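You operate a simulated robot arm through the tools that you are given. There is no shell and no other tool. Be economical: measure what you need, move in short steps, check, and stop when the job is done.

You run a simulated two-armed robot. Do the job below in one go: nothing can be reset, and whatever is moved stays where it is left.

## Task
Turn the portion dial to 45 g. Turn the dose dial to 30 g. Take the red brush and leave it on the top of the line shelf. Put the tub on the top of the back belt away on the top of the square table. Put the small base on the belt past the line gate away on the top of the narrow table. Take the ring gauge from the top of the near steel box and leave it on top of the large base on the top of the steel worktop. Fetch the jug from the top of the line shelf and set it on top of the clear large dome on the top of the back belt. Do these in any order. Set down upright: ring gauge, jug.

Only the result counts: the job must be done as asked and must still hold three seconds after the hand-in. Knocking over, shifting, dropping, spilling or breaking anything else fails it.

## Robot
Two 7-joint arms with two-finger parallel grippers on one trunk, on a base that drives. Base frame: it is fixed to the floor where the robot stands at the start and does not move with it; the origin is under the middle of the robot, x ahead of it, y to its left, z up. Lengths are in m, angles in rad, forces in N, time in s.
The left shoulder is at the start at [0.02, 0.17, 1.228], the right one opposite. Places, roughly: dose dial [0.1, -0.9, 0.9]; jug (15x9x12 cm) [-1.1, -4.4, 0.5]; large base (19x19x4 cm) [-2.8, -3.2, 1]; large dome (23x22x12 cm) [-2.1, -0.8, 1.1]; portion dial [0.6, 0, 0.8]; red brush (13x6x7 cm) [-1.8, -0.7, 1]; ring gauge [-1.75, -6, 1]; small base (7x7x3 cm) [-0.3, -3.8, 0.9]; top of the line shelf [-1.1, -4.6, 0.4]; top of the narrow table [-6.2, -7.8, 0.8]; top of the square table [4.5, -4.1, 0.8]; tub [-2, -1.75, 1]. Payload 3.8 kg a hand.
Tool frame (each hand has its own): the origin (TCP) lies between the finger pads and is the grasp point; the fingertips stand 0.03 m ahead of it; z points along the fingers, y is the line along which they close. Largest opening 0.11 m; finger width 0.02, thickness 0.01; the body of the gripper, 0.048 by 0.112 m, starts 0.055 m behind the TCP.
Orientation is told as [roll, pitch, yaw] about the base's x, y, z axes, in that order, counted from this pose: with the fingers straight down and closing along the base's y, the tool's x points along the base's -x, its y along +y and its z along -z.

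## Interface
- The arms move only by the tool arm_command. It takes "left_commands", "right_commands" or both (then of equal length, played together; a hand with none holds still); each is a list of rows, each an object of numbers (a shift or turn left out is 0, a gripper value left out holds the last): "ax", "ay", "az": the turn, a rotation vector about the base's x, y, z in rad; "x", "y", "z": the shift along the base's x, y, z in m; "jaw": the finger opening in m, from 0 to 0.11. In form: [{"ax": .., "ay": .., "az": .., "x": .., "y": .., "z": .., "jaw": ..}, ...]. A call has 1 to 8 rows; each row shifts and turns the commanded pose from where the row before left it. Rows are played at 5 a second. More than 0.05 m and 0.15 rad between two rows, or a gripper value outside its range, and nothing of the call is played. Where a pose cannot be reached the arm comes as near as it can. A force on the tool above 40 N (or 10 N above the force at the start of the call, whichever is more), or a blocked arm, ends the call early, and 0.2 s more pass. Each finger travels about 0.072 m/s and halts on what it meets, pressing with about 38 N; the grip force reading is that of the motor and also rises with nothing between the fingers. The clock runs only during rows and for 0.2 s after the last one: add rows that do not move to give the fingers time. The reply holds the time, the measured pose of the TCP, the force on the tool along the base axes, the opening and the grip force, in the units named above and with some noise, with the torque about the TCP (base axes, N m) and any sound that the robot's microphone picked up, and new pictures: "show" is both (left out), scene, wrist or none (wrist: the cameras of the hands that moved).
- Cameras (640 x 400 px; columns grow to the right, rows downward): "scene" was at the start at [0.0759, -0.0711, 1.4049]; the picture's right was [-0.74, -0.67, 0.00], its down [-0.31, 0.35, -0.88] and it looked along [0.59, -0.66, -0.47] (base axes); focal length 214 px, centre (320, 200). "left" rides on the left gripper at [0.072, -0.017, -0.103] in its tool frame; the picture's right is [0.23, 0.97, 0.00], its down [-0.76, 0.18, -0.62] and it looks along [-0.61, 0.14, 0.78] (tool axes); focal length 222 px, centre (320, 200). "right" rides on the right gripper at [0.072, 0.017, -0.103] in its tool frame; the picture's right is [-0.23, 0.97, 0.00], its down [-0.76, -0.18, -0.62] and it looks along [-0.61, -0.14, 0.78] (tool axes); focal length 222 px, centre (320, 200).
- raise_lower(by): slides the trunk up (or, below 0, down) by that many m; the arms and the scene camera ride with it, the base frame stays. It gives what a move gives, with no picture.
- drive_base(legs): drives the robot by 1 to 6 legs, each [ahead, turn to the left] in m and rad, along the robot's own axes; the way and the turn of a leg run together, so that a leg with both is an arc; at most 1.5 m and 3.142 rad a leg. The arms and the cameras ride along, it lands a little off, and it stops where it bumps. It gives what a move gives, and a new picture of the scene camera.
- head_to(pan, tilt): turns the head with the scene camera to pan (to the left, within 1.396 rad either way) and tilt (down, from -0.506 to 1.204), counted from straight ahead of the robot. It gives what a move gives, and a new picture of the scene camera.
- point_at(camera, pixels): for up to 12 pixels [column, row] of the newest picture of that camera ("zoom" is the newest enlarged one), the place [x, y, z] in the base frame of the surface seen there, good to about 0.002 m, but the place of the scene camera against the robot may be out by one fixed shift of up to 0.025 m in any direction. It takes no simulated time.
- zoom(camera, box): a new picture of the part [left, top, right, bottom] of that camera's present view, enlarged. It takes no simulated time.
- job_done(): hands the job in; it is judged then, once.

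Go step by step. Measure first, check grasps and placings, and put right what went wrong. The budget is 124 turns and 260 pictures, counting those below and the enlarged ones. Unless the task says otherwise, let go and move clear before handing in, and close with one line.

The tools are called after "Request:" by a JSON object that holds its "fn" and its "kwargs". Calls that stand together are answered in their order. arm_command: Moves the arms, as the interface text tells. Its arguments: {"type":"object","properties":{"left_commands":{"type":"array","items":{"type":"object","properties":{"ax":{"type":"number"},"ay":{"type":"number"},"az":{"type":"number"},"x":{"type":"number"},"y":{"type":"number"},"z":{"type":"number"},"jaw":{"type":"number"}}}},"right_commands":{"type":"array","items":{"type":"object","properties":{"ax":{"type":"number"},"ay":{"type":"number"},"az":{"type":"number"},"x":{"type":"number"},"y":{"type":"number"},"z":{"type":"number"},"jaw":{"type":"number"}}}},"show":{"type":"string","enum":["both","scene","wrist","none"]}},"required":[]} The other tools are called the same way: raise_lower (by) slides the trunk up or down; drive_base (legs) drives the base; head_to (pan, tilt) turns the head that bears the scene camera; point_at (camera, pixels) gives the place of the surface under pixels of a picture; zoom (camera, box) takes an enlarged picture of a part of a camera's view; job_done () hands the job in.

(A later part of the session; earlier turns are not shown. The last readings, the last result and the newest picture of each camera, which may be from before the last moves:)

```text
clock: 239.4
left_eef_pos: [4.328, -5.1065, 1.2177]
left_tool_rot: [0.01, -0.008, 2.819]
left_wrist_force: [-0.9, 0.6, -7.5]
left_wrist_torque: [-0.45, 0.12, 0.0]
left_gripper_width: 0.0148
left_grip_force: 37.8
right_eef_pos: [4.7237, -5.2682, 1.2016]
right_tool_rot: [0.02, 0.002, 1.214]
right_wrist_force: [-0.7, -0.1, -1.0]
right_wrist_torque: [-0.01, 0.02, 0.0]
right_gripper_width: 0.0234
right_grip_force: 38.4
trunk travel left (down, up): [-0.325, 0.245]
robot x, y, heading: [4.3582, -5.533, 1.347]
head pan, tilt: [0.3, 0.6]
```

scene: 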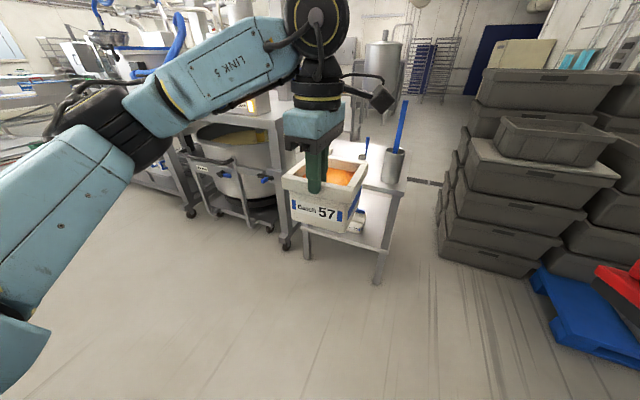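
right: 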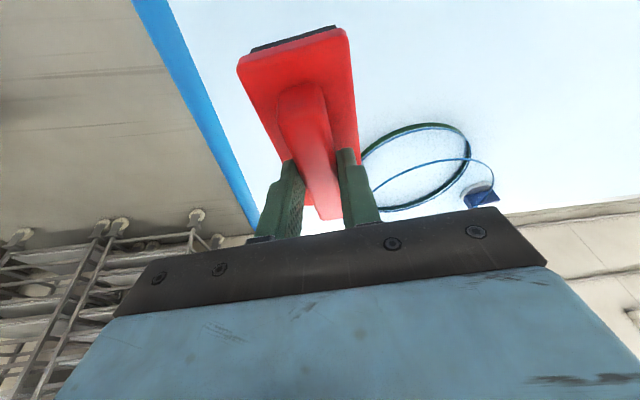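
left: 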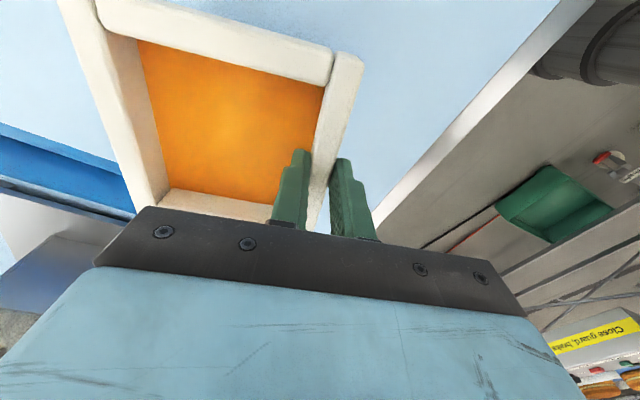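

Request:
{"fn": "point_at", "kwargs": {"camera": "scene", "pixels": [[440, 240], [465, 160], [480, 80], [540, 275], [530, 165], [622, 180], [500, 130], [395, 165], [402, 105], [330, 165]]}}

Request:
{"fn": "drive_base", "kwargs": {"legs": [[0, 0.159], [0.3, 0]]}}

Request:
{"fn": "head_to", "kwargs": {"pan": -0.3, "tilt": 0.6}}

```text
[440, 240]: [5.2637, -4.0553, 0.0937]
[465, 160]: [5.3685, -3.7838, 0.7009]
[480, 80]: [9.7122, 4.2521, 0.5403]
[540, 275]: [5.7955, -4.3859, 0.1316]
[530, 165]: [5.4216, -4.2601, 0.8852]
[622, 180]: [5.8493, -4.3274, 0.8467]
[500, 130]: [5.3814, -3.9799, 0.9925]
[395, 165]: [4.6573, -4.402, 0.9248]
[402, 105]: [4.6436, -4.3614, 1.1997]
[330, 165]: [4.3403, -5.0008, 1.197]
```

```text
clock: 242.1
left_eef_pos: [4.2806, -4.8147, 1.2185]
left_tool_rot: [0.011, -0.007, 2.982]
left_wrist_force: [0.2, -0.6, -8.0]
left_wrist_torque: [-0.46, 0.03, 0.02]
left_gripper_width: 0.0148
left_grip_force: 38.2
right_eef_pos: [4.6966, -4.9121, 1.2022]
right_tool_rot: [0.02, 0.004, 1.379]
right_wrist_force: [-0.2, -0.1, -1.7]
right_wrist_torque: [0.01, -0.02, -0.03]
right_gripper_width: 0.023
right_grip_force: 37.7
trunk travel left (down, up): [-0.325, 0.245]
robot x, y, heading: [4.3797, -5.2309, 1.511]
head pan, tilt: [0.3, 0.6]
```

scene: 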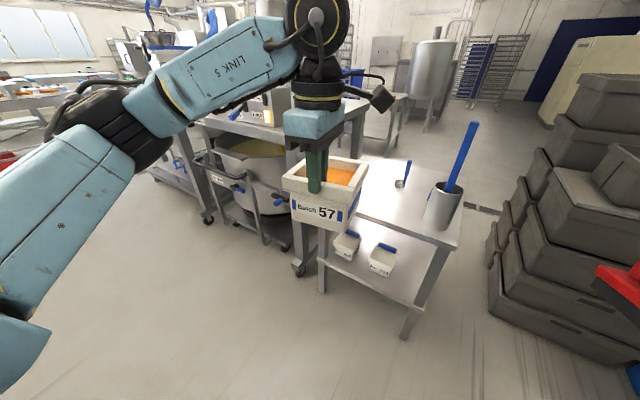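

```text
clock: 243.1
left_eef_pos: [4.2808, -4.8158, 1.2181]
left_tool_rot: [0.012, -0.007, 2.981]
left_wrist_force: [0.2, -1.5, -8.6]
left_wrist_torque: [-0.44, 0.04, -0.01]
left_gripper_width: 0.0144
left_grip_force: 38.3
right_eef_pos: [4.6959, -4.9116, 1.2024]
right_tool_rot: [0.022, 0.002, 1.379]
right_wrist_force: [0.4, -0.1, -1.5]
right_wrist_torque: [-0.03, -0.01, 0.0]
right_gripper_width: 0.0234
right_grip_force: 37.7
trunk travel left (down, up): [-0.325, 0.245]
robot x, y, heading: [4.3793, -5.228, 1.506]
head pan, tilt: [-0.3, 0.6]
```

scene: 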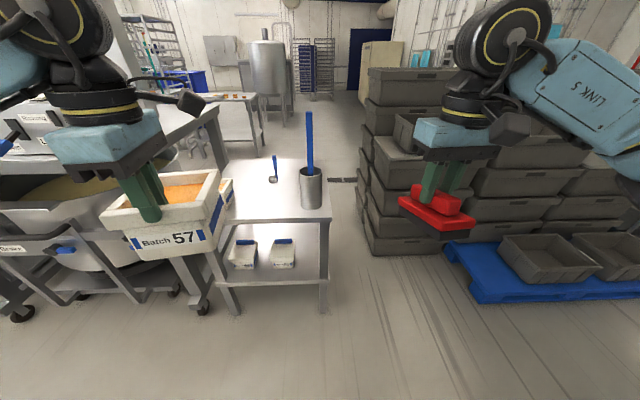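

Request:
{"fn": "drive_base", "kwargs": {"legs": [[0.364, 0], [0, -0.241]]}}

Request:
{"fn": "head_to", "kwargs": {"pan": 0.1, "tilt": 0.85}}

```text
clock: 246.3
left_eef_pos: [4.4033, -4.4363, 1.2174]
left_tool_rot: [0.01, -0.008, 2.743]
left_wrist_force: [0.7, 0.0, -7.5]
left_wrist_torque: [-0.41, 0.14, -0.07]
left_gripper_width: 0.0151
left_grip_force: 37.8
right_eef_pos: [4.7842, -4.6275, 1.2016]
right_tool_rot: [0.021, 0.003, 1.138]
right_wrist_force: [-0.9, 0.8, -1.6]
right_wrist_torque: [0.01, 0.0, 0.02]
right_gripper_width: 0.0232
right_grip_force: 37.9
trunk travel left (down, up): [-0.325, 0.245]
robot x, y, heading: [4.3982, -4.8589, 1.275]
head pan, tilt: [-0.3, 0.6]
```

scene: 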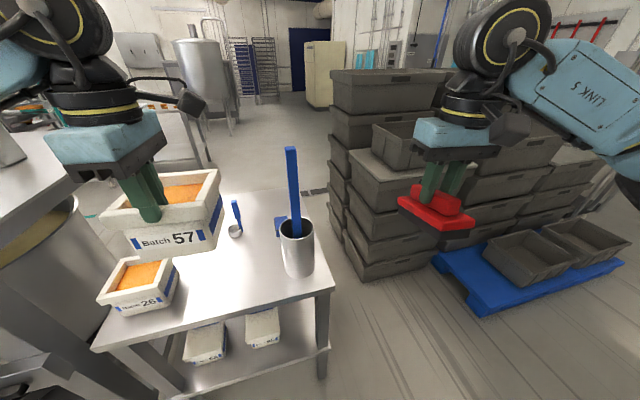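

```text
clock: 247.2
left_eef_pos: [4.4022, -4.4387, 1.2178]
left_tool_rot: [0.011, -0.007, 2.743]
left_wrist_force: [0.1, 0.4, -7.3]
left_wrist_torque: [-0.41, 0.19, -0.01]
left_gripper_width: 0.0145
left_grip_force: 37.8
right_eef_pos: [4.7829, -4.6277, 1.2019]
right_tool_rot: [0.021, 0.002, 1.138]
right_wrist_force: [0.7, 0.8, -1.1]
right_wrist_torque: [0.0, 0.02, 0.0]
right_gripper_width: 0.0231
right_grip_force: 38.1
trunk travel left (down, up): [-0.325, 0.245]
robot x, y, heading: [4.4009, -4.8634, 1.271]
head pan, tilt: [0.099, 0.85]
```

scene: 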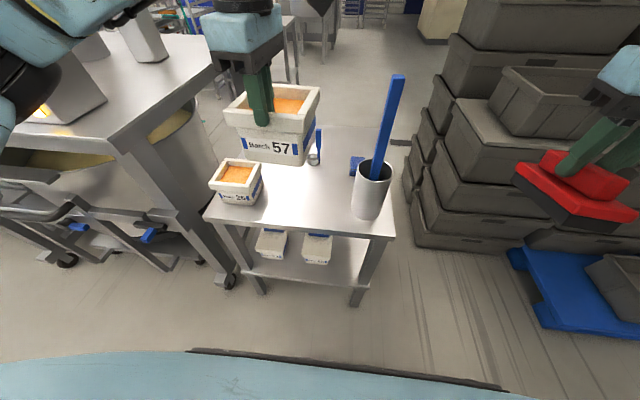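

Request:
{"fn": "point_at", "kwargs": {"camera": "scene", "pixels": [[262, 170], [262, 195], [247, 205], [250, 165], [354, 205], [372, 175], [394, 237], [207, 212], [300, 195], [320, 215], [205, 50], [110, 135]]}}

```text
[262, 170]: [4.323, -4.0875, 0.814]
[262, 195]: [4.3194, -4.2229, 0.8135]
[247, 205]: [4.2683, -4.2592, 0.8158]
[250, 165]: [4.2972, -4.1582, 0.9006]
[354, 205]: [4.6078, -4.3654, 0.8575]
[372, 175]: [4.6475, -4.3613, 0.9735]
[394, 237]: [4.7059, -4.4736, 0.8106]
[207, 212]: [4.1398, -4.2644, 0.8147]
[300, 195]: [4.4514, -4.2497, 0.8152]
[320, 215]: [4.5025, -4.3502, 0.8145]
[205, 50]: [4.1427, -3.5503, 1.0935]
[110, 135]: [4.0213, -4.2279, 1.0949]
```

Tub 26 and the steel pot leave a free spot centred at (4.455,-4.30). I'll move over it and lower partway, watching the left forearm against the machine table at z 1.09.

Request:
{"fn": "arm_command", "kwargs": {"left_commands": [{"x": 0.015, "y": 0.042}, {"x": 0.015, "y": 0.042}, {"z": -0.05}, {"z": -0.05}, {"z": -0.05}], "show": "none"}}

Request:
{"fn": "head_to", "kwargs": {"pan": 0.4, "tilt": 0.75}}

```text
clock: 248.4
left_eef_pos: [4.4326, -4.3536, 1.0648]
left_tool_rot: [0.007, -0.007, 2.743]
left_wrist_force: [0.2, -0.1, -8.2]
left_wrist_torque: [-0.39, 0.19, 0.02]
left_gripper_width: 0.0147
left_grip_force: 38.0
right_eef_pos: [4.7822, -4.6266, 1.2019]
right_tool_rot: [0.022, 0.004, 1.139]
right_wrist_force: [-0.2, -0.2, -1.5]
right_wrist_torque: [-0.02, -0.01, 0.0]
right_gripper_width: 0.0229
right_grip_force: 38.2
trunk travel left (down, up): [-0.325, 0.245]
robot x, y, heading: [4.402, -4.8606, 1.274]
head pan, tilt: [0.099, 0.85]
```

```text
clock: 249.2
left_eef_pos: [4.432, -4.3536, 1.0661]
left_tool_rot: [0.01, -0.006, 2.744]
left_wrist_force: [-0.2, -0.1, -7.7]
left_wrist_torque: [-0.43, 0.15, 0.03]
left_gripper_width: 0.0147
left_grip_force: 38.1
right_eef_pos: [4.7841, -4.6271, 1.2019]
right_tool_rot: [0.022, 0.002, 1.139]
right_wrist_force: [-0.4, 0.5, -1.5]
right_wrist_torque: [-0.02, 0.0, 0.01]
right_gripper_width: 0.0233
right_grip_force: 38.1
trunk travel left (down, up): [-0.325, 0.245]
robot x, y, heading: [4.3968, -4.859, 1.269]
head pan, tilt: [0.4, 0.75]
```

scene: 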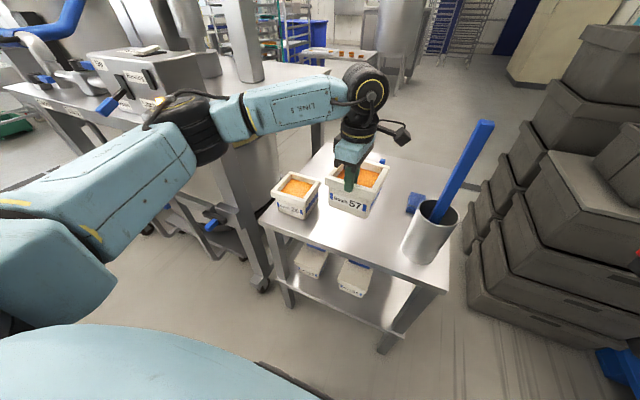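

Request:
{"fn": "point_at", "kwargs": {"camera": "scene", "pixels": [[210, 155], [205, 125], [185, 170], [240, 120], [60, 115], [100, 140], [265, 95], [320, 72], [180, 195], [290, 105], [320, 185], [335, 200]]}}

```text
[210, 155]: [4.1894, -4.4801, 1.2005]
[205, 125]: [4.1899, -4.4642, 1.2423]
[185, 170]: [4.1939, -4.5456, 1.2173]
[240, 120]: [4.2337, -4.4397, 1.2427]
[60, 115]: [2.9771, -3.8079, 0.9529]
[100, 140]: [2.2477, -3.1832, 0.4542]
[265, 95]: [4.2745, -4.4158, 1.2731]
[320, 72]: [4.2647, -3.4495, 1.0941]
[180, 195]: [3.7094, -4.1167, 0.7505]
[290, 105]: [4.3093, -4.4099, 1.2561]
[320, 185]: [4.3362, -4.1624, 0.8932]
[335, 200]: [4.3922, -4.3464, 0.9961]
```

Request:
{"fn": "arm_command", "kwargs": {"left_commands": [{"z": -0.05}, {"z": -0.05}, {"z": -0.04}, {"z": -0.006}, {"z": -0.003}], "show": "both"}}

```text
clock: 250.4
left_eef_pos: [4.433, -4.3523, 0.9179]
left_tool_rot: [0.01, -0.007, 2.743]
left_wrist_force: [0.1, -1.2, -5.5]
left_wrist_torque: [-0.12, 0.2, 0.02]
left_gripper_width: 0.0148
left_grip_force: 37.9
right_eef_pos: [4.7838, -4.6277, 1.2029]
right_tool_rot: [0.021, 0.004, 1.139]
right_wrist_force: [0.3, 0.5, -0.5]
right_wrist_torque: [0.05, -0.03, 0.04]
right_gripper_width: 0.0232
right_grip_force: 37.8
trunk travel left (down, up): [-0.325, 0.245]
robot x, y, heading: [4.4008, -4.8585, 1.268]
head pan, tilt: [0.4, 0.75]
```

scene: 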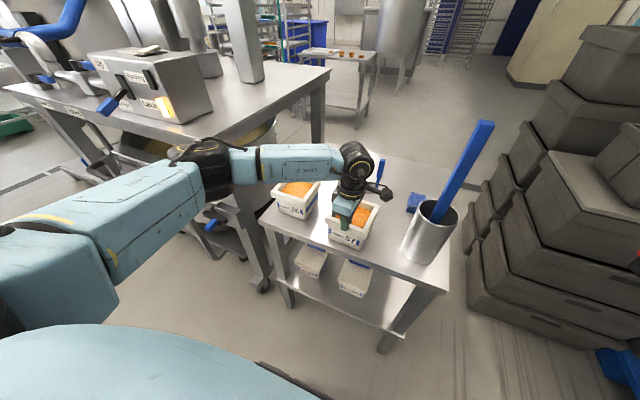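
left: 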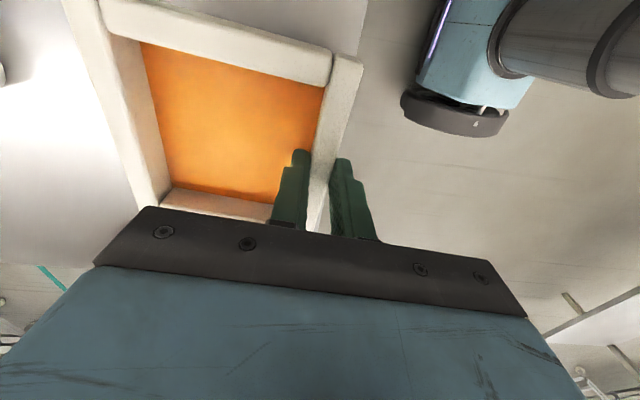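

The far edge of the tub is touching. I'll ease down a little more, release and rise.

Request:
{"fn": "arm_command", "kwargs": {"left_commands": [{"z": -0.003}, {"z": -0.002}, {"jaw": 0.03}, {"jaw": 0.05}, {}, {"z": 0.03}, {"z": 0.04}, {"z": 0.05}], "show": "both"}}

```text
clock: 252.2
left_eef_pos: [4.4329, -4.3527, 1.0346]
left_tool_rot: [0.01, -0.008, 2.743]
left_wrist_force: [0.4, 0.2, 0.1]
left_wrist_torque: [0.01, -0.03, -0.02]
left_gripper_width: 0.05
left_grip_force: 0.0
right_eef_pos: [4.7841, -4.6298, 1.2017]
right_tool_rot: [0.021, 0.001, 1.139]
right_wrist_force: [0.3, 0.6, -1.2]
right_wrist_torque: [-0.01, -0.02, 0.0]
right_gripper_width: 0.0231
right_grip_force: 38.0
trunk travel left (down, up): [-0.325, 0.245]
robot x, y, heading: [4.4007, -4.8612, 1.271]
head pan, tilt: [0.4, 0.75]
```

scene: 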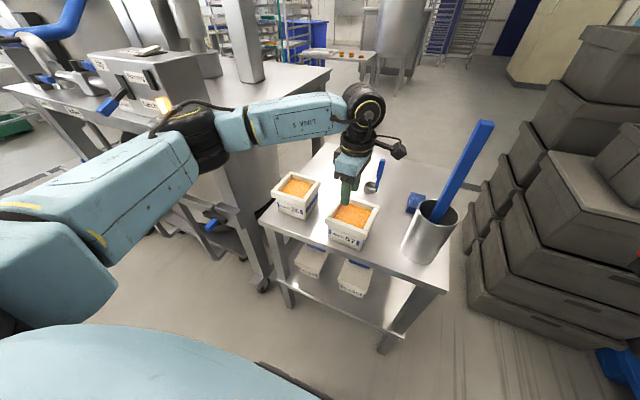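
left: 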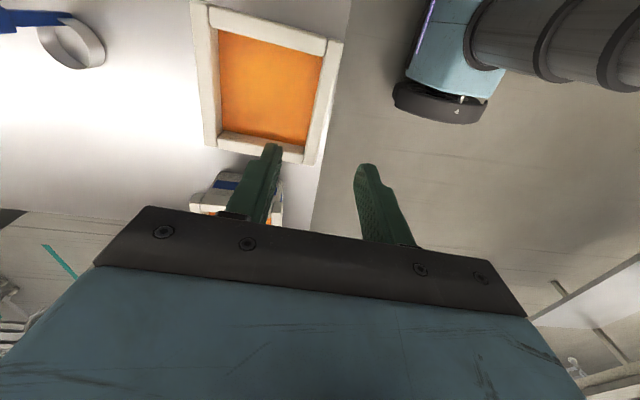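

The tub sits cleanly on the square table. I'll retract, then look west from here, because the small base may be easier to reach from the east side of the line.

Request:
{"fn": "arm_command", "kwargs": {"left_commands": [{"z": 0.05}, {"z": 0.05}, {"z": 0.05}, {"z": 0.03, "y": -0.03, "x": -0.01}, {"y": -0.045, "x": -0.015}, {"y": -0.04, "x": -0.01, "jaw": 0.11}], "show": "none"}}

Request:
{"fn": "drive_base", "kwargs": {"legs": [[-0.6, 0], [0, 1.87]]}}

Request:
{"fn": "head_to", "kwargs": {"pan": 0.0, "tilt": 0.25}}

Request:
{"fn": "point_at", "kwargs": {"camera": "scene", "pixels": [[100, 230], [150, 230], [200, 230], [250, 230], [300, 230], [350, 230], [400, 230], [450, 230], [320, 270], [400, 270], [240, 270], [320, 200]]}}

```text
clock: 253.6
left_eef_pos: [4.396, -4.4679, 1.2153]
left_tool_rot: [0.011, -0.009, 2.744]
left_wrist_force: [0.0, -0.3, 0.1]
left_wrist_torque: [0.02, -0.04, 0.03]
left_gripper_width: 0.1057
left_grip_force: 0.0
right_eef_pos: [4.7839, -4.6299, 1.2012]
right_tool_rot: [0.022, 0.002, 1.137]
right_wrist_force: [-0.5, -0.4, -1.8]
right_wrist_torque: [0.0, -0.04, 0.0]
right_gripper_width: 0.0233
right_grip_force: 37.9
trunk travel left (down, up): [-0.325, 0.245]
robot x, y, heading: [4.401, -4.8611, 1.274]
head pan, tilt: [0.4, 0.75]
```

```text
clock: 261.4
left_eef_pos: [3.8498, -5.555, 1.2157]
left_tool_rot: [0.011, -0.007, -1.677]
left_wrist_force: [0.0, 0.5, -0.2]
left_wrist_torque: [0.04, 0.03, -0.02]
left_gripper_width: 0.1097
left_grip_force: 0.1
right_eef_pos: [3.891, -5.1384, 1.2022]
right_tool_rot: [0.022, 0.004, 3.002]
right_wrist_force: [-1.0, 0.0, -1.8]
right_wrist_torque: [-0.02, -0.04, 0.01]
right_gripper_width: 0.0229
right_grip_force: 37.8
trunk travel left (down, up): [-0.325, 0.245]
robot x, y, heading: [4.2244, -5.442, 3.134]
head pan, tilt: [0.4, 0.75]
```

scene: 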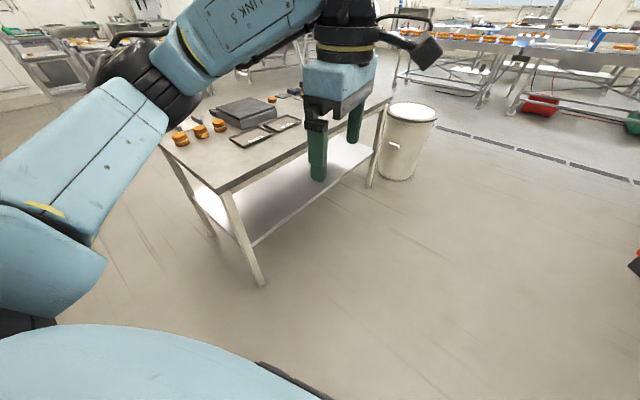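

```text
clock: 262.4
left_eef_pos: [3.8483, -5.5556, 1.2147]
left_tool_rot: [0.01, -0.007, -1.677]
left_wrist_force: [-0.5, 0.1, -0.4]
left_wrist_torque: [0.0, 0.01, 0.03]
left_gripper_width: 0.1098
left_grip_force: 0.0
right_eef_pos: [3.8903, -5.1376, 1.2016]
right_tool_rot: [0.022, 0.004, 3.003]
right_wrist_force: [-0.6, -0.9, -1.1]
right_wrist_torque: [0.0, -0.02, 0.01]
right_gripper_width: 0.023
right_grip_force: 38.0
trunk travel left (down, up): [-0.325, 0.245]
robot x, y, heading: [4.2264, -5.4383, 3.131]
head pan, tilt: [0.0, 0.25]
```

scene: 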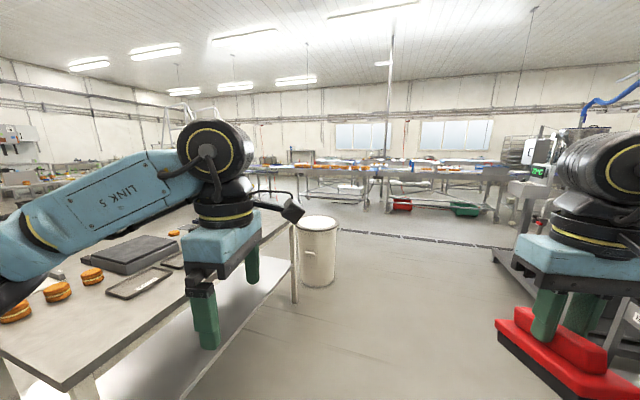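

```text
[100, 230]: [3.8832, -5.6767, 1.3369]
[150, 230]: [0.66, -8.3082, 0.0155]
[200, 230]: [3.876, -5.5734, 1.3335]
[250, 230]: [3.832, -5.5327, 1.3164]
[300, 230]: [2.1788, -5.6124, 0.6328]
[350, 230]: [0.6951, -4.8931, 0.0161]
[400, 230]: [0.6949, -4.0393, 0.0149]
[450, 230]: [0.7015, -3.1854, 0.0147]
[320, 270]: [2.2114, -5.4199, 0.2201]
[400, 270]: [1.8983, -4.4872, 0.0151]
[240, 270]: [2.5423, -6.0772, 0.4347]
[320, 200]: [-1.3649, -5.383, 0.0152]
```

Request:
{"fn": "zoom", "kwargs": {"camera": "scene", "box": [290, 130, 510, 240]}}

Request:
{"fn": "point_at", "kwargs": {"camera": "scene", "pixels": [[490, 212], [387, 210], [440, 190], [340, 160], [370, 165], [400, 167], [430, 170], [460, 170], [490, 172], [410, 185], [495, 255], [380, 235]]}}

```text
2.91 times, centred on (400, 185) of scene
```

zoom: 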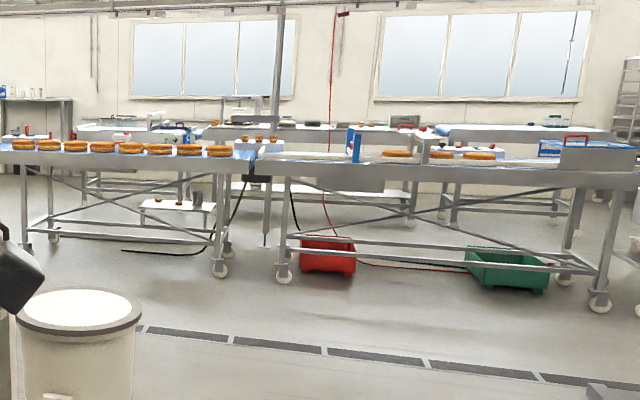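

```text
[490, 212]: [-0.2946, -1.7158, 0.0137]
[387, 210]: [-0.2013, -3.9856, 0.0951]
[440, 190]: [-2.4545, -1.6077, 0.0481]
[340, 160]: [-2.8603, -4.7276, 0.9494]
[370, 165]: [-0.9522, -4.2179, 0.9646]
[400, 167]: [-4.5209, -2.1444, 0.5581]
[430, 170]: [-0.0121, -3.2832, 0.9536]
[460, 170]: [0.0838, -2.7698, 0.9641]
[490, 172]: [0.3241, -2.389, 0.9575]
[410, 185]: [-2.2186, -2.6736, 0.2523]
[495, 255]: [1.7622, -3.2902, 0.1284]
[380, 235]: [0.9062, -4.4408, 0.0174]
```

The east side is open floor. I'll drive toward the belt near (0.7,-4.1) and look for the small base.

Request:
{"fn": "drive_base", "kwargs": {"legs": [[0, -0.352], [1.3, 0], [1.3, 0], [1.15, 0], [0, 0.045]]}}

Request:
{"fn": "head_to", "kwargs": {"pan": 0.0, "tilt": 0.5}}

```text
clock: 281.9
left_eef_pos: [0.3118, -4.1605, 1.216]
left_tool_rot: [0.01, -0.006, -1.969]
left_wrist_force: [0.1, -0.5, 0.4]
left_wrist_torque: [-0.03, -0.05, 0.01]
left_gripper_width: 0.1099
left_grip_force: 0.0
right_eef_pos: [0.4733, -3.7727, 1.202]
right_tool_rot: [0.021, 0.004, 2.711]
right_wrist_force: [-0.1, -0.5, -1.7]
right_wrist_torque: [0.01, -0.02, -0.01]
right_gripper_width: 0.0231
right_grip_force: 38.1
trunk travel left (down, up): [-0.325, 0.245]
robot x, y, heading: [0.7048, -4.1563, 2.844]
head pan, tilt: [0.0, 0.25]
```

scene: 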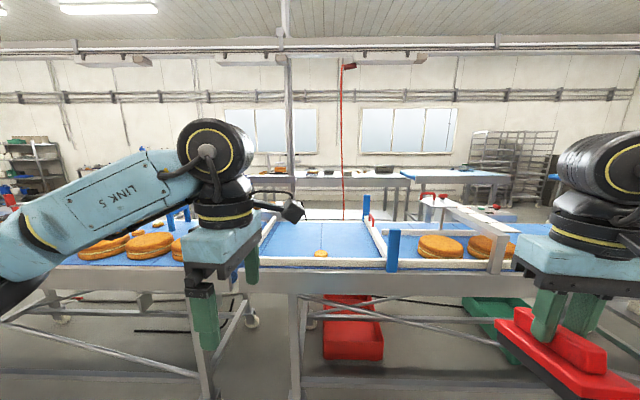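

```text
clock: 282.7
left_eef_pos: [0.3126, -4.1608, 1.2154]
left_tool_rot: [0.011, -0.008, -1.972]
left_wrist_force: [-0.5, 0.0, -0.7]
left_wrist_torque: [0.0, 0.03, -0.03]
left_gripper_width: 0.1102
left_grip_force: 0.1
right_eef_pos: [0.4741, -3.7736, 1.2013]
right_tool_rot: [0.021, 0.002, 2.711]
right_wrist_force: [-0.5, 0.0, -2.2]
right_wrist_torque: [0.01, 0.0, 0.02]
right_gripper_width: 0.0231
right_grip_force: 39.2
trunk travel left (down, up): [-0.325, 0.245]
robot x, y, heading: [0.7036, -4.1604, 2.845]
head pan, tilt: [0.0, 0.499]
```

scene: 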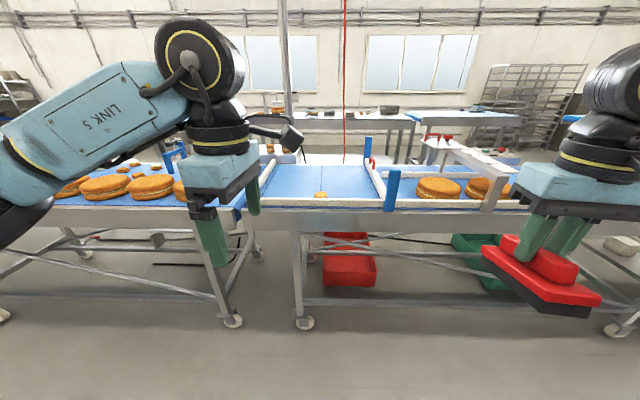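

Request:
{"fn": "zoom", "kwargs": {"camera": "scene", "box": [240, 130, 420, 240]}}

Request:
{"fn": "point_at", "kwargs": {"camera": "scene", "pixels": [[321, 193], [315, 195], [328, 195], [321, 200], [320, 208], [320, 222], [300, 180], [355, 185], [390, 185], [262, 190], [240, 165], [302, 322]]}}

```text
3.56 times, centred on (330, 185) of scene
```

zoom: 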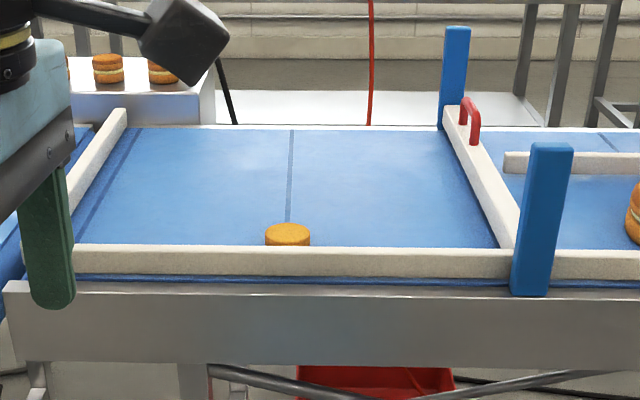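

```text
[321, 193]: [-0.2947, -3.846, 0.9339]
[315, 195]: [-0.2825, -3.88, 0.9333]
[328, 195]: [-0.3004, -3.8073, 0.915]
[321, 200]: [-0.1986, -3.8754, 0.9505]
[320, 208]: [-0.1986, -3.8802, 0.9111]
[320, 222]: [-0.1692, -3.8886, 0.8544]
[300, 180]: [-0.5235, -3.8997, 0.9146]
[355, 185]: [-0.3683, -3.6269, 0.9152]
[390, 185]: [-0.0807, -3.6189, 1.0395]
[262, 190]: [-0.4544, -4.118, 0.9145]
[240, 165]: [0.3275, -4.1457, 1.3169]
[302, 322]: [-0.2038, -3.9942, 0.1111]
```

The small base is at (-0.30,-3.845), with belt z≈0.90 and a guide rail on my side. I'll drive in, raise the right hand, and swing the left hand over the base.

Request:
{"fn": "arm_command", "kwargs": {"right_commands": [{"z": 0.04}, {"z": 0.04}, {}, {}, {}, {}, {}, {}], "left_commands": [{"az": -0.147}, {"az": -0.147}, {"az": -0.147}, {"az": -0.147}, {"az": -0.147}, {"az": -0.147}, {"az": -0.147}, {"az": -0.147}], "show": "none"}}

Request:
{"fn": "drive_base", "kwargs": {"legs": [[0, -0.215], [0.505, 0], [0, 0.215]]}}

Request:
{"fn": "arm_command", "kwargs": {"left_commands": [{"az": -0.147, "x": -0.03, "y": 0.01}, {"az": -0.147, "x": -0.04, "y": 0.015}, {"z": -0.04}, {"z": -0.04}], "show": "wrist"}}

```text
clock: 284.5
left_eef_pos: [0.3132, -4.1596, 1.2161]
left_tool_rot: [0.01, -0.006, 3.136]
left_wrist_force: [0.3, -0.3, 0.7]
left_wrist_torque: [0.01, 0.0, -0.02]
left_gripper_width: 0.1101
left_grip_force: 0.0
right_eef_pos: [0.4732, -3.7731, 1.2825]
right_tool_rot: [0.022, 0.002, 2.71]
right_wrist_force: [0.3, 0.1, -0.3]
right_wrist_torque: [0.0, -0.01, 0.0]
right_gripper_width: 0.0231
right_grip_force: 38.1
trunk travel left (down, up): [-0.325, 0.245]
robot x, y, heading: [0.7068, -4.1516, 2.838]
head pan, tilt: [0.0, 0.499]
```

```text
clock: 289.1
left_eef_pos: [-0.1319, -3.9091, 1.2151]
left_tool_rot: [0.008, -0.006, -3.14]
left_wrist_force: [0.3, -0.6, -0.2]
left_wrist_torque: [0.0, -0.04, 0.01]
left_gripper_width: 0.1102
left_grip_force: 0.0
right_eef_pos: [0.0287, -3.5204, 1.2818]
right_tool_rot: [0.02, 0.003, 2.712]
right_wrist_force: [-0.5, -0.3, -1.6]
right_wrist_torque: [0.01, 0.02, -0.01]
right_gripper_width: 0.0231
right_grip_force: 37.6
trunk travel left (down, up): [-0.325, 0.245]
robot x, y, heading: [0.2544, -3.9011, 2.839]
head pan, tilt: [0.0, 0.499]
```

scene: 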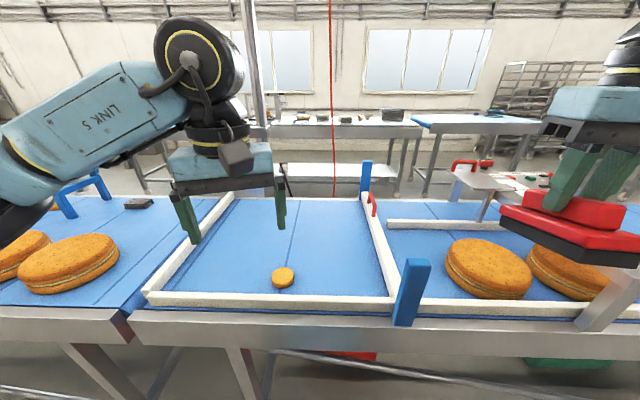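

```text
clock: 290.1
left_eef_pos: [-0.2017, -3.8821, 1.1373]
left_tool_rot: [0.011, -0.007, 2.849]
left_wrist_force: [-0.1, 0.7, 0.9]
left_wrist_torque: [0.01, 0.0, 0.03]
left_gripper_width: 0.1099
left_grip_force: 0.0
right_eef_pos: [0.0271, -3.5217, 1.282]
right_tool_rot: [0.022, 0.003, 2.714]
right_wrist_force: [-1.1, 0.0, -1.1]
right_wrist_torque: [0.0, 0.01, 0.02]
right_gripper_width: 0.0233
right_grip_force: 38.3
trunk travel left (down, up): [-0.325, 0.245]
robot x, y, heading: [0.2577, -3.9039, 2.845]
head pan, tilt: [0.0, 0.499]
```

left: 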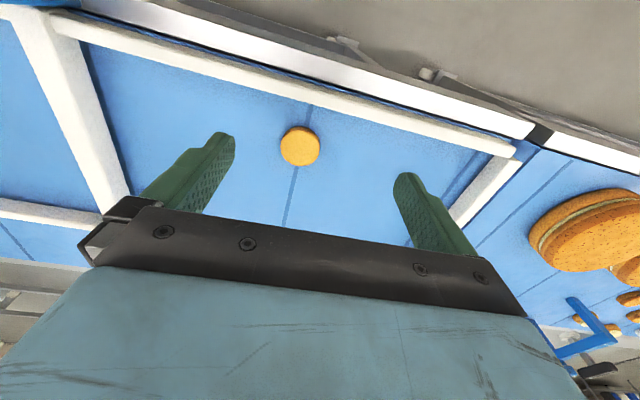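

Request:
{"fn": "point_at", "kwargs": {"camera": "left", "pixels": [[300, 145], [285, 145], [316, 147], [300, 130], [300, 163], [330, 170], [300, 90], [300, 85]]}}

```text
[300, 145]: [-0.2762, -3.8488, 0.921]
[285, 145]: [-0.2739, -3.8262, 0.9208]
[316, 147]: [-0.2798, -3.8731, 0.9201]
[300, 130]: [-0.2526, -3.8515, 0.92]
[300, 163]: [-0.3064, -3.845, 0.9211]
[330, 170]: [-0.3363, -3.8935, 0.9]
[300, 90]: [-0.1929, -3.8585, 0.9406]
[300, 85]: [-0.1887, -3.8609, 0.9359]
```

Request:
{"fn": "arm_command", "kwargs": {"left_commands": [{"x": -0.038, "y": 0.017, "z": -0.02}, {"x": -0.038, "y": 0.016, "z": -0.02}, {"z": -0.045}, {"z": -0.045}, {"z": -0.045}, {"z": -0.027}], "show": "none"}}

Request:
{"fn": "arm_command", "kwargs": {"left_commands": [{"jaw": 0.03}, {}, {}, {}], "show": "wrist"}}

```text
clock: 291.5
left_eef_pos: [-0.2767, -3.8483, 0.934]
left_tool_rot: [0.011, -0.008, 2.848]
left_wrist_force: [-0.6, -1.1, -0.2]
left_wrist_torque: [0.0, -0.01, 0.01]
left_gripper_width: 0.11
left_grip_force: 0.1
right_eef_pos: [0.0275, -3.5212, 1.283]
right_tool_rot: [0.022, 0.002, 2.713]
right_wrist_force: [-0.5, 0.6, -1.0]
right_wrist_torque: [-0.02, -0.01, -0.03]
right_gripper_width: 0.0235
right_grip_force: 38.1
trunk travel left (down, up): [-0.325, 0.245]
robot x, y, heading: [0.2592, -3.9026, 2.848]
head pan, tilt: [0.0, 0.499]
```

```text
clock: 292.5
left_eef_pos: [-0.2756, -3.8478, 0.9326]
left_tool_rot: [0.008, -0.008, 2.849]
left_wrist_force: [-0.1, -0.4, 1.1]
left_wrist_torque: [0.04, -0.01, 0.0]
left_gripper_width: 0.0604
left_grip_force: 10.4
right_eef_pos: [0.0288, -3.5199, 1.282]
right_tool_rot: [0.022, 0.004, 2.712]
right_wrist_force: [1.1, 0.0, -1.2]
right_wrist_torque: [-0.02, 0.01, 0.01]
right_gripper_width: 0.0233
right_grip_force: 37.9
trunk travel left (down, up): [-0.325, 0.245]
robot x, y, heading: [0.2576, -3.9057, 2.844]
head pan, tilt: [0.0, 0.499]
```

left: 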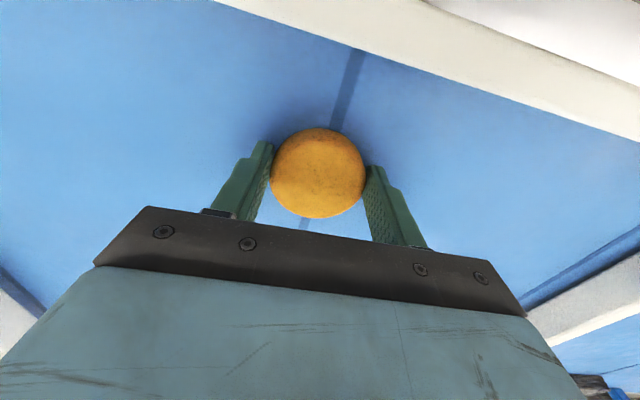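

The base is held at 0.060. I'll lift it high over the rail, retract and back away.

Request:
{"fn": "arm_command", "kwargs": {"left_commands": [{"z": 0.03}, {"z": 0.05}, {"z": 0.05}, {"z": 0.05}, {"z": 0.05}, {"z": 0.05}, {"x": 0.045, "y": -0.015}, {"x": 0.045, "y": -0.015}], "show": "wrist"}}

Request:
{"fn": "drive_base", "kwargs": {"legs": [[-0.5, 0]]}}

```text
clock: 294.3
left_eef_pos: [-0.1839, -3.884, 1.2135]
left_tool_rot: [0.011, -0.006, 2.849]
left_wrist_force: [0.1, -0.1, 0.0]
left_wrist_torque: [-0.02, -0.02, 0.0]
left_gripper_width: 0.0605
left_grip_force: 11.1
right_eef_pos: [0.0297, -3.5214, 1.2825]
right_tool_rot: [0.021, 0.002, 2.715]
right_wrist_force: [-0.4, 0.1, -1.3]
right_wrist_torque: [-0.01, 0.01, -0.03]
right_gripper_width: 0.0231
right_grip_force: 38.5
trunk travel left (down, up): [-0.325, 0.245]
robot x, y, heading: [0.2584, -3.9063, 2.844]
head pan, tilt: [0.0, 0.499]
```

left: 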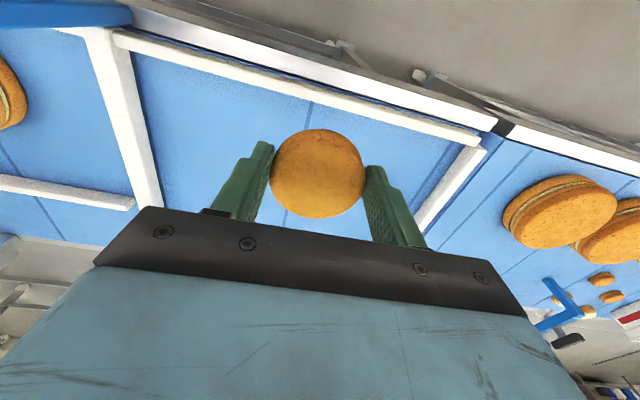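

```text
clock: 297.3
left_eef_pos: [0.3043, -4.033, 1.213]
left_tool_rot: [0.01, -0.008, 2.85]
left_wrist_force: [0.0, 0.3, 0.6]
left_wrist_torque: [0.01, 0.01, 0.0]
left_gripper_width: 0.0606
left_grip_force: 10.6
right_eef_pos: [0.5168, -3.6703, 1.2822]
right_tool_rot: [0.02, 0.001, 2.714]
right_wrist_force: [0.2, 0.3, -0.9]
right_wrist_torque: [0.01, 0.03, 0.0]
right_gripper_width: 0.0232
right_grip_force: 38.5
trunk travel left (down, up): [-0.325, 0.245]
robot x, y, heading: [0.7516, -4.0503, 2.845]
head pan, tilt: [0.0, 0.499]
```

scene: 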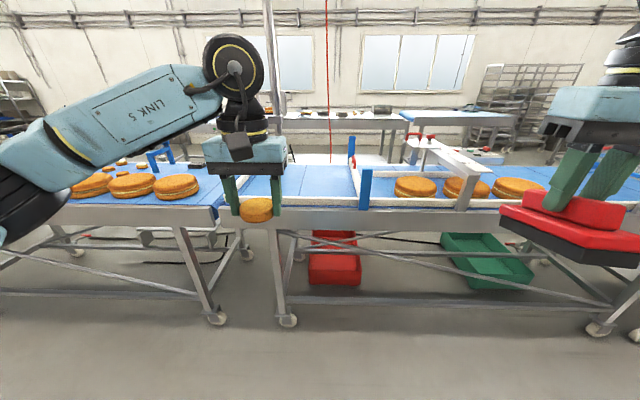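

Request:
{"fn": "drive_base", "kwargs": {"legs": [[0, 2.052], [1.5, 0], [1.5, 0], [0, 0.625]]}}

Request:
{"fn": "head_to", "kwargs": {"pan": -0.1, "tilt": 0.35}}

Request:
{"fn": "point_at", "kwargs": {"camera": "scene", "pixels": [[150, 250], [200, 250], [250, 250], [300, 250], [350, 250], [400, 250], [450, 250], [320, 200], [360, 200], [400, 200], [280, 200], [320, 300]]}}

```text
clock: 318.4
left_eef_pos: [1.7124, -7.2022, 1.2131]
left_tool_rot: [0.009, -0.006, -0.735]
left_wrist_force: [0.1, 0.5, -0.5]
left_wrist_torque: [-0.02, 0.02, -0.02]
left_gripper_width: 0.0604
left_grip_force: 11.4
right_eef_pos: [1.3655, -7.4374, 1.2824]
right_tool_rot: [0.022, 0.004, -0.868]
right_wrist_force: [-0.1, 0.6, -1.3]
right_wrist_torque: [0.0, 0.02, -0.03]
right_gripper_width: 0.0233
right_grip_force: 37.8
trunk travel left (down, up): [-0.325, 0.245]
robot x, y, heading: [1.3152, -6.9934, -0.738]
head pan, tilt: [0.0, 0.499]
```

scene: 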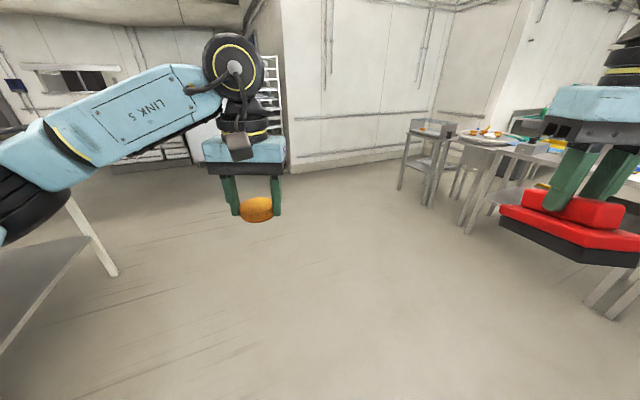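

```text
clock: 319.1
left_eef_pos: [1.7124, -7.2028, 1.2144]
left_tool_rot: [0.01, -0.007, -0.734]
left_wrist_force: [-1.1, 0.0, -0.2]
left_wrist_torque: [-0.02, -0.02, 0.0]
left_gripper_width: 0.0605
left_grip_force: 11.3
right_eef_pos: [1.3645, -7.4388, 1.2826]
right_tool_rot: [0.02, 0.002, -0.87]
right_wrist_force: [0.0, 1.1, -0.9]
right_wrist_torque: [0.02, 0.02, -0.02]
right_gripper_width: 0.0233
right_grip_force: 37.8
trunk travel left (down, up): [-0.325, 0.245]
robot x, y, heading: [1.3167, -6.9952, -0.742]
head pan, tilt: [-0.099, 0.351]
```

scene: 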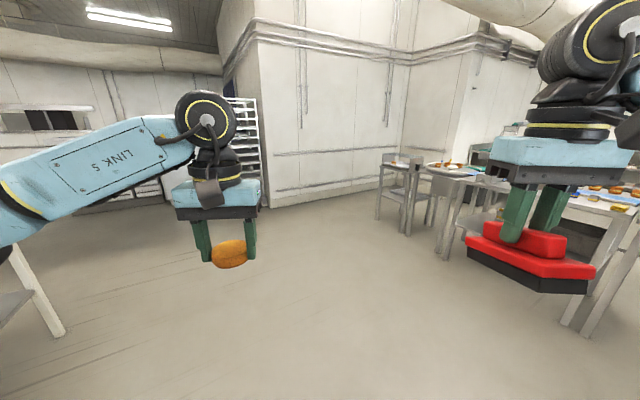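

```text
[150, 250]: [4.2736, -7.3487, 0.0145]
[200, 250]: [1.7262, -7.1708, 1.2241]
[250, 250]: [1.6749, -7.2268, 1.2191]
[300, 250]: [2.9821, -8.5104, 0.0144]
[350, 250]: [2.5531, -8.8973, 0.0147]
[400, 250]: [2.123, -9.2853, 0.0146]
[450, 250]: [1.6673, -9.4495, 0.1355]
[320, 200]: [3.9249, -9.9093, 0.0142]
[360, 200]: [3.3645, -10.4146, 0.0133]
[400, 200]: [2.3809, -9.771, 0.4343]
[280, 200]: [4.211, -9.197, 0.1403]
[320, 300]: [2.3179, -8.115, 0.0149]
```

Request:
{"fn": "drive_base", "kwargs": {"legs": [[0, -0.02], [1.45, 0], [1.45, 0], [0, -0.9], [1.0, 0], [0, -0.597]]}}

Request:
{"fn": "drive_base", "kwargs": {"legs": [[1.2, 0], [0, -0.98], [1.0, 0], [1.0, 0]]}}

```text
clock: 342.2
left_eef_pos: [3.1997, -10.3797, 1.2139]
left_tool_rot: [0.01, -0.007, -2.215]
left_wrist_force: [0.4, -0.1, -0.4]
left_wrist_torque: [-0.02, 0.0, -0.01]
left_gripper_width: 0.0606
left_grip_force: 11.4
right_eef_pos: [2.9328, -10.0558, 1.2822]
right_tool_rot: [0.021, 0.004, -2.347]
right_wrist_force: [0.5, 0.0, -1.4]
right_wrist_torque: [0.01, 0.0, 0.0]
right_gripper_width: 0.0228
right_grip_force: 37.8
trunk travel left (down, up): [-0.325, 0.245]
robot x, y, heading: [3.3746, -9.9715, -2.215]
head pan, tilt: [-0.099, 0.351]
```

scene: 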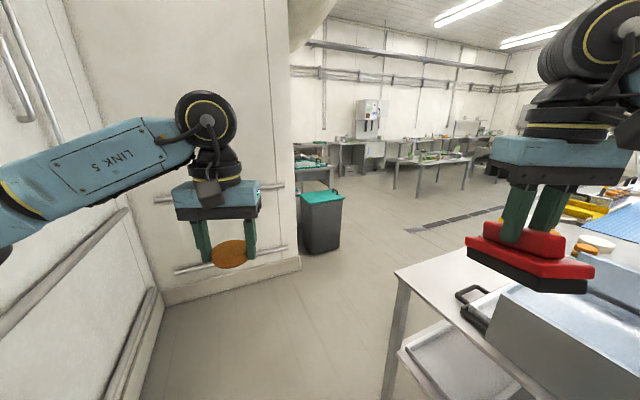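

```text
clock: 360.3
left_eef_pos: [0.2216, -10.886, 1.2145]
left_tool_rot: [0.011, -0.007, 3.08]
left_wrist_force: [-0.5, -0.4, -0.4]
left_wrist_torque: [-0.01, 0.02, -0.02]
left_gripper_width: 0.0605
left_grip_force: 10.6
right_eef_pos: [0.3479, -10.4824, 1.282]
right_tool_rot: [0.021, 0.003, 2.944]
right_wrist_force: [0.7, -1.0, -1.5]
right_wrist_torque: [-0.02, -0.02, 0.04]
right_gripper_width: 0.0232
right_grip_force: 37.5
trunk travel left (down, up): [-0.325, 0.245]
robot x, y, heading: [0.6579, -10.8036, 3.079]
head pan, tilt: [-0.099, 0.351]
```

scene: 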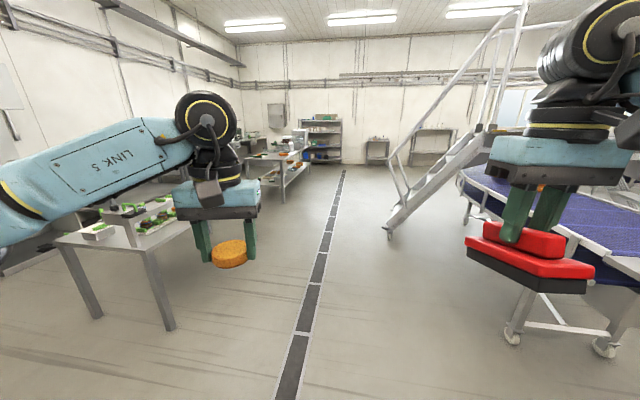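

Request:
{"fn": "drive_base", "kwargs": {"legs": [[0, -0.16], [1.3, 0], [1.2, 0], [1.15, 0], [0, -0.44], [0.9, 0]]}}

Request:
{"fn": "head_to", "kwargs": {"pan": 0.0, "tilt": 0.2}}

Request:
{"fn": "point_at", "kwargs": {"camera": "scene", "pixels": [[300, 220], [340, 220], [380, 220], [420, 220], [300, 190], [340, 190], [380, 190], [420, 190], [260, 190], [320, 260], [320, 170], [380, 170]]}}

```text
clock: 384.3
left_eef_pos: [-4.0307, -9.2484, 1.2138]
left_tool_rot: [0.011, -0.007, 2.485]
left_wrist_force: [0.1, 0.3, -0.2]
left_wrist_torque: [-0.06, -0.02, -0.04]
left_gripper_width: 0.0604
left_grip_force: 10.3
right_eef_pos: [-3.7016, -8.9869, 1.2822]
right_tool_rot: [0.02, 0.003, 2.349]
right_wrist_force: [-0.2, -0.6, -1.5]
right_wrist_torque: [0.01, -0.01, 0.01]
right_gripper_width: 0.0233
right_grip_force: 37.7
trunk travel left (down, up): [-0.325, 0.245]
robot x, y, heading: [-3.6211, -9.4278, 2.479]
head pan, tilt: [-0.099, 0.351]
```

scene: 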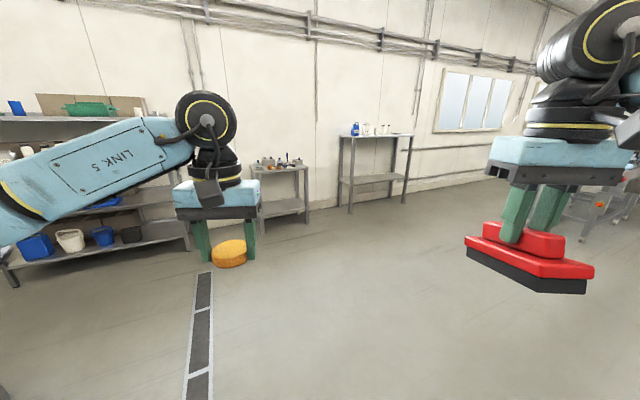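

```text
clock: 385.0
left_eef_pos: [-4.0307, -9.2481, 1.214]
left_tool_rot: [0.01, -0.007, 2.485]
left_wrist_force: [-1.2, -0.2, -1.1]
left_wrist_torque: [0.01, -0.01, 0.0]
left_gripper_width: 0.0605
left_grip_force: 11.2
right_eef_pos: [-3.703, -8.9867, 1.2831]
right_tool_rot: [0.022, 0.002, 2.349]
right_wrist_force: [0.4, 0.5, -0.9]
right_wrist_torque: [-0.03, 0.01, 0.0]
right_gripper_width: 0.0233
right_grip_force: 37.7
trunk travel left (down, up): [-0.325, 0.245]
robot x, y, heading: [-3.6253, -9.4312, 2.479]
head pan, tilt: [0.0, 0.201]
```

scene: 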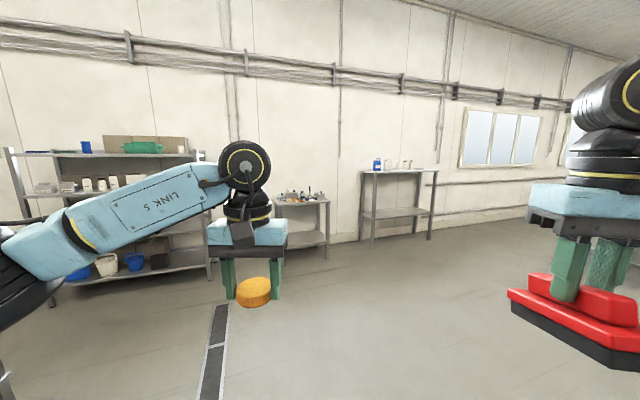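

```text
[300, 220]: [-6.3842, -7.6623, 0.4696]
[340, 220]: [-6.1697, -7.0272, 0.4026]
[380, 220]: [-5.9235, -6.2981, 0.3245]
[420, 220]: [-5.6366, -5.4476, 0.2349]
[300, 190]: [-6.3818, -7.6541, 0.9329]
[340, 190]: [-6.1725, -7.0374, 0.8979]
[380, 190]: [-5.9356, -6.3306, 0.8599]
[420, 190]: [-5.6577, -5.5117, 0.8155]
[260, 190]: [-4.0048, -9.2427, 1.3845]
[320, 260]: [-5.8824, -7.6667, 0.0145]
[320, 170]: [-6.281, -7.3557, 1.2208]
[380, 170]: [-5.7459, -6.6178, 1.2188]
```

Request:
{"fn": "drive_base", "kwargs": {"legs": [[0, 0.08], [1.1, 0]]}}

Request:
{"fn": "head_to", "kwargs": {"pan": 0.2, "tilt": 0.35}}

Request:
{"fn": "zoom", "kwargs": {"camera": "scene", "box": [270, 120, 430, 240]}}

```text
clock: 391.1
left_eef_pos: [-4.9562, -8.6879, 1.2138]
left_tool_rot: [0.009, -0.008, 2.569]
left_wrist_force: [-0.1, 0.1, 0.0]
left_wrist_torque: [0.03, 0.0, 0.03]
left_gripper_width: 0.0602
left_grip_force: 11.0
right_eef_pos: [-4.6508, -8.3971, 1.2824]
right_tool_rot: [0.02, 0.003, 2.434]
right_wrist_force: [-1.1, -0.3, -1.5]
right_wrist_torque: [-0.01, -0.01, -0.03]
right_gripper_width: 0.0232
right_grip_force: 37.9
trunk travel left (down, up): [-0.325, 0.245]
robot x, y, heading: [-4.538, -8.83, 2.573]
head pan, tilt: [0.0, 0.201]
```

scene: 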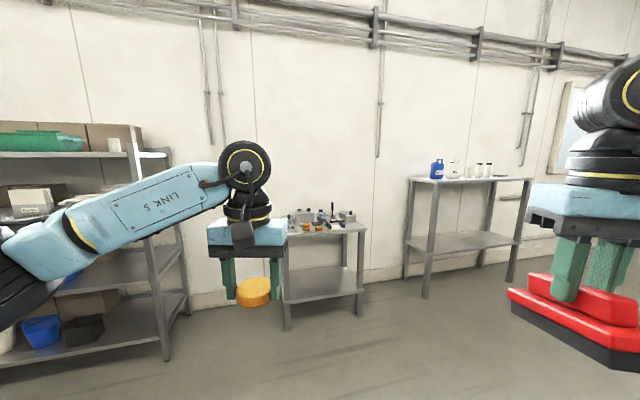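

```text
clock: 391.8
left_eef_pos: [-4.9564, -8.6881, 1.2132]
left_tool_rot: [0.011, -0.006, 2.567]
left_wrist_force: [0.5, 0.1, -0.2]
left_wrist_torque: [0.01, -0.01, -0.01]
left_gripper_width: 0.0602
left_grip_force: 11.4
right_eef_pos: [-4.6516, -8.3988, 1.2829]
right_tool_rot: [0.022, 0.004, 2.432]
right_wrist_force: [-0.6, 0.2, -1.8]
right_wrist_torque: [-0.01, 0.0, 0.03]
right_gripper_width: 0.023
right_grip_force: 38.5
trunk travel left (down, up): [-0.325, 0.245]
robot x, y, heading: [-4.5301, -8.8306, 2.567]
head pan, tilt: [0.201, 0.351]
```

scene: 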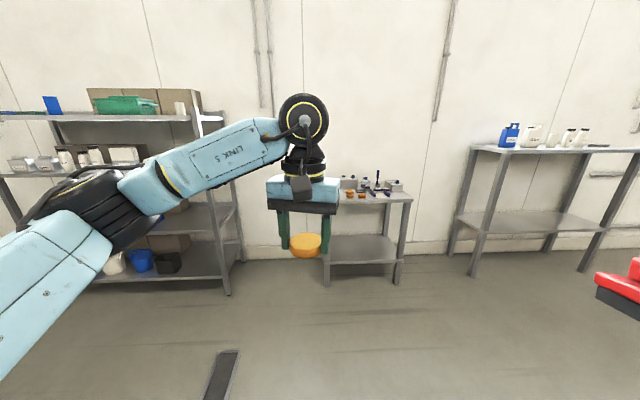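

```text
3.33 times, centred on (350, 180) of scene
```

zoom: 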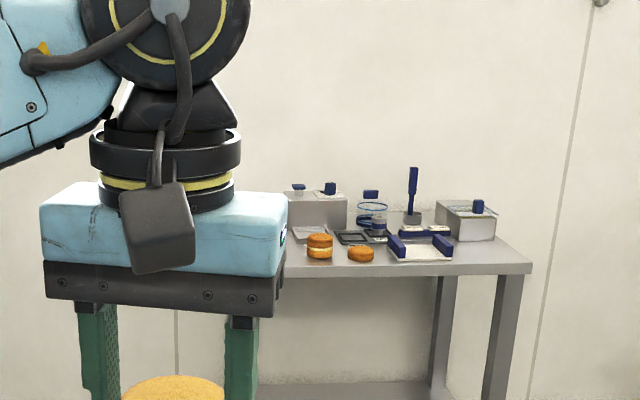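

Request:
{"fn": "point_at", "kwargs": {"camera": "zoom", "pixels": [[528, 266], [440, 272], [330, 272], [515, 242], [470, 255], [360, 255], [320, 250], [450, 250], [395, 250], [500, 255], [370, 240], [305, 262]]}}

```text
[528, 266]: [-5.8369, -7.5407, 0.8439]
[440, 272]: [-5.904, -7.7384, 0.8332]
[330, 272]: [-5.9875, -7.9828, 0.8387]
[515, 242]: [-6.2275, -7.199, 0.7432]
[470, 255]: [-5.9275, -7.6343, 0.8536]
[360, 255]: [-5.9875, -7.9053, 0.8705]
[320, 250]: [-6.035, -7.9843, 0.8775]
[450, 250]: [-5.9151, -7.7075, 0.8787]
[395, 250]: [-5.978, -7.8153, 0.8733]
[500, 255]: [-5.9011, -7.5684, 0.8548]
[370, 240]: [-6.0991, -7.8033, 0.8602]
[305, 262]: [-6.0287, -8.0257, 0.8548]
```

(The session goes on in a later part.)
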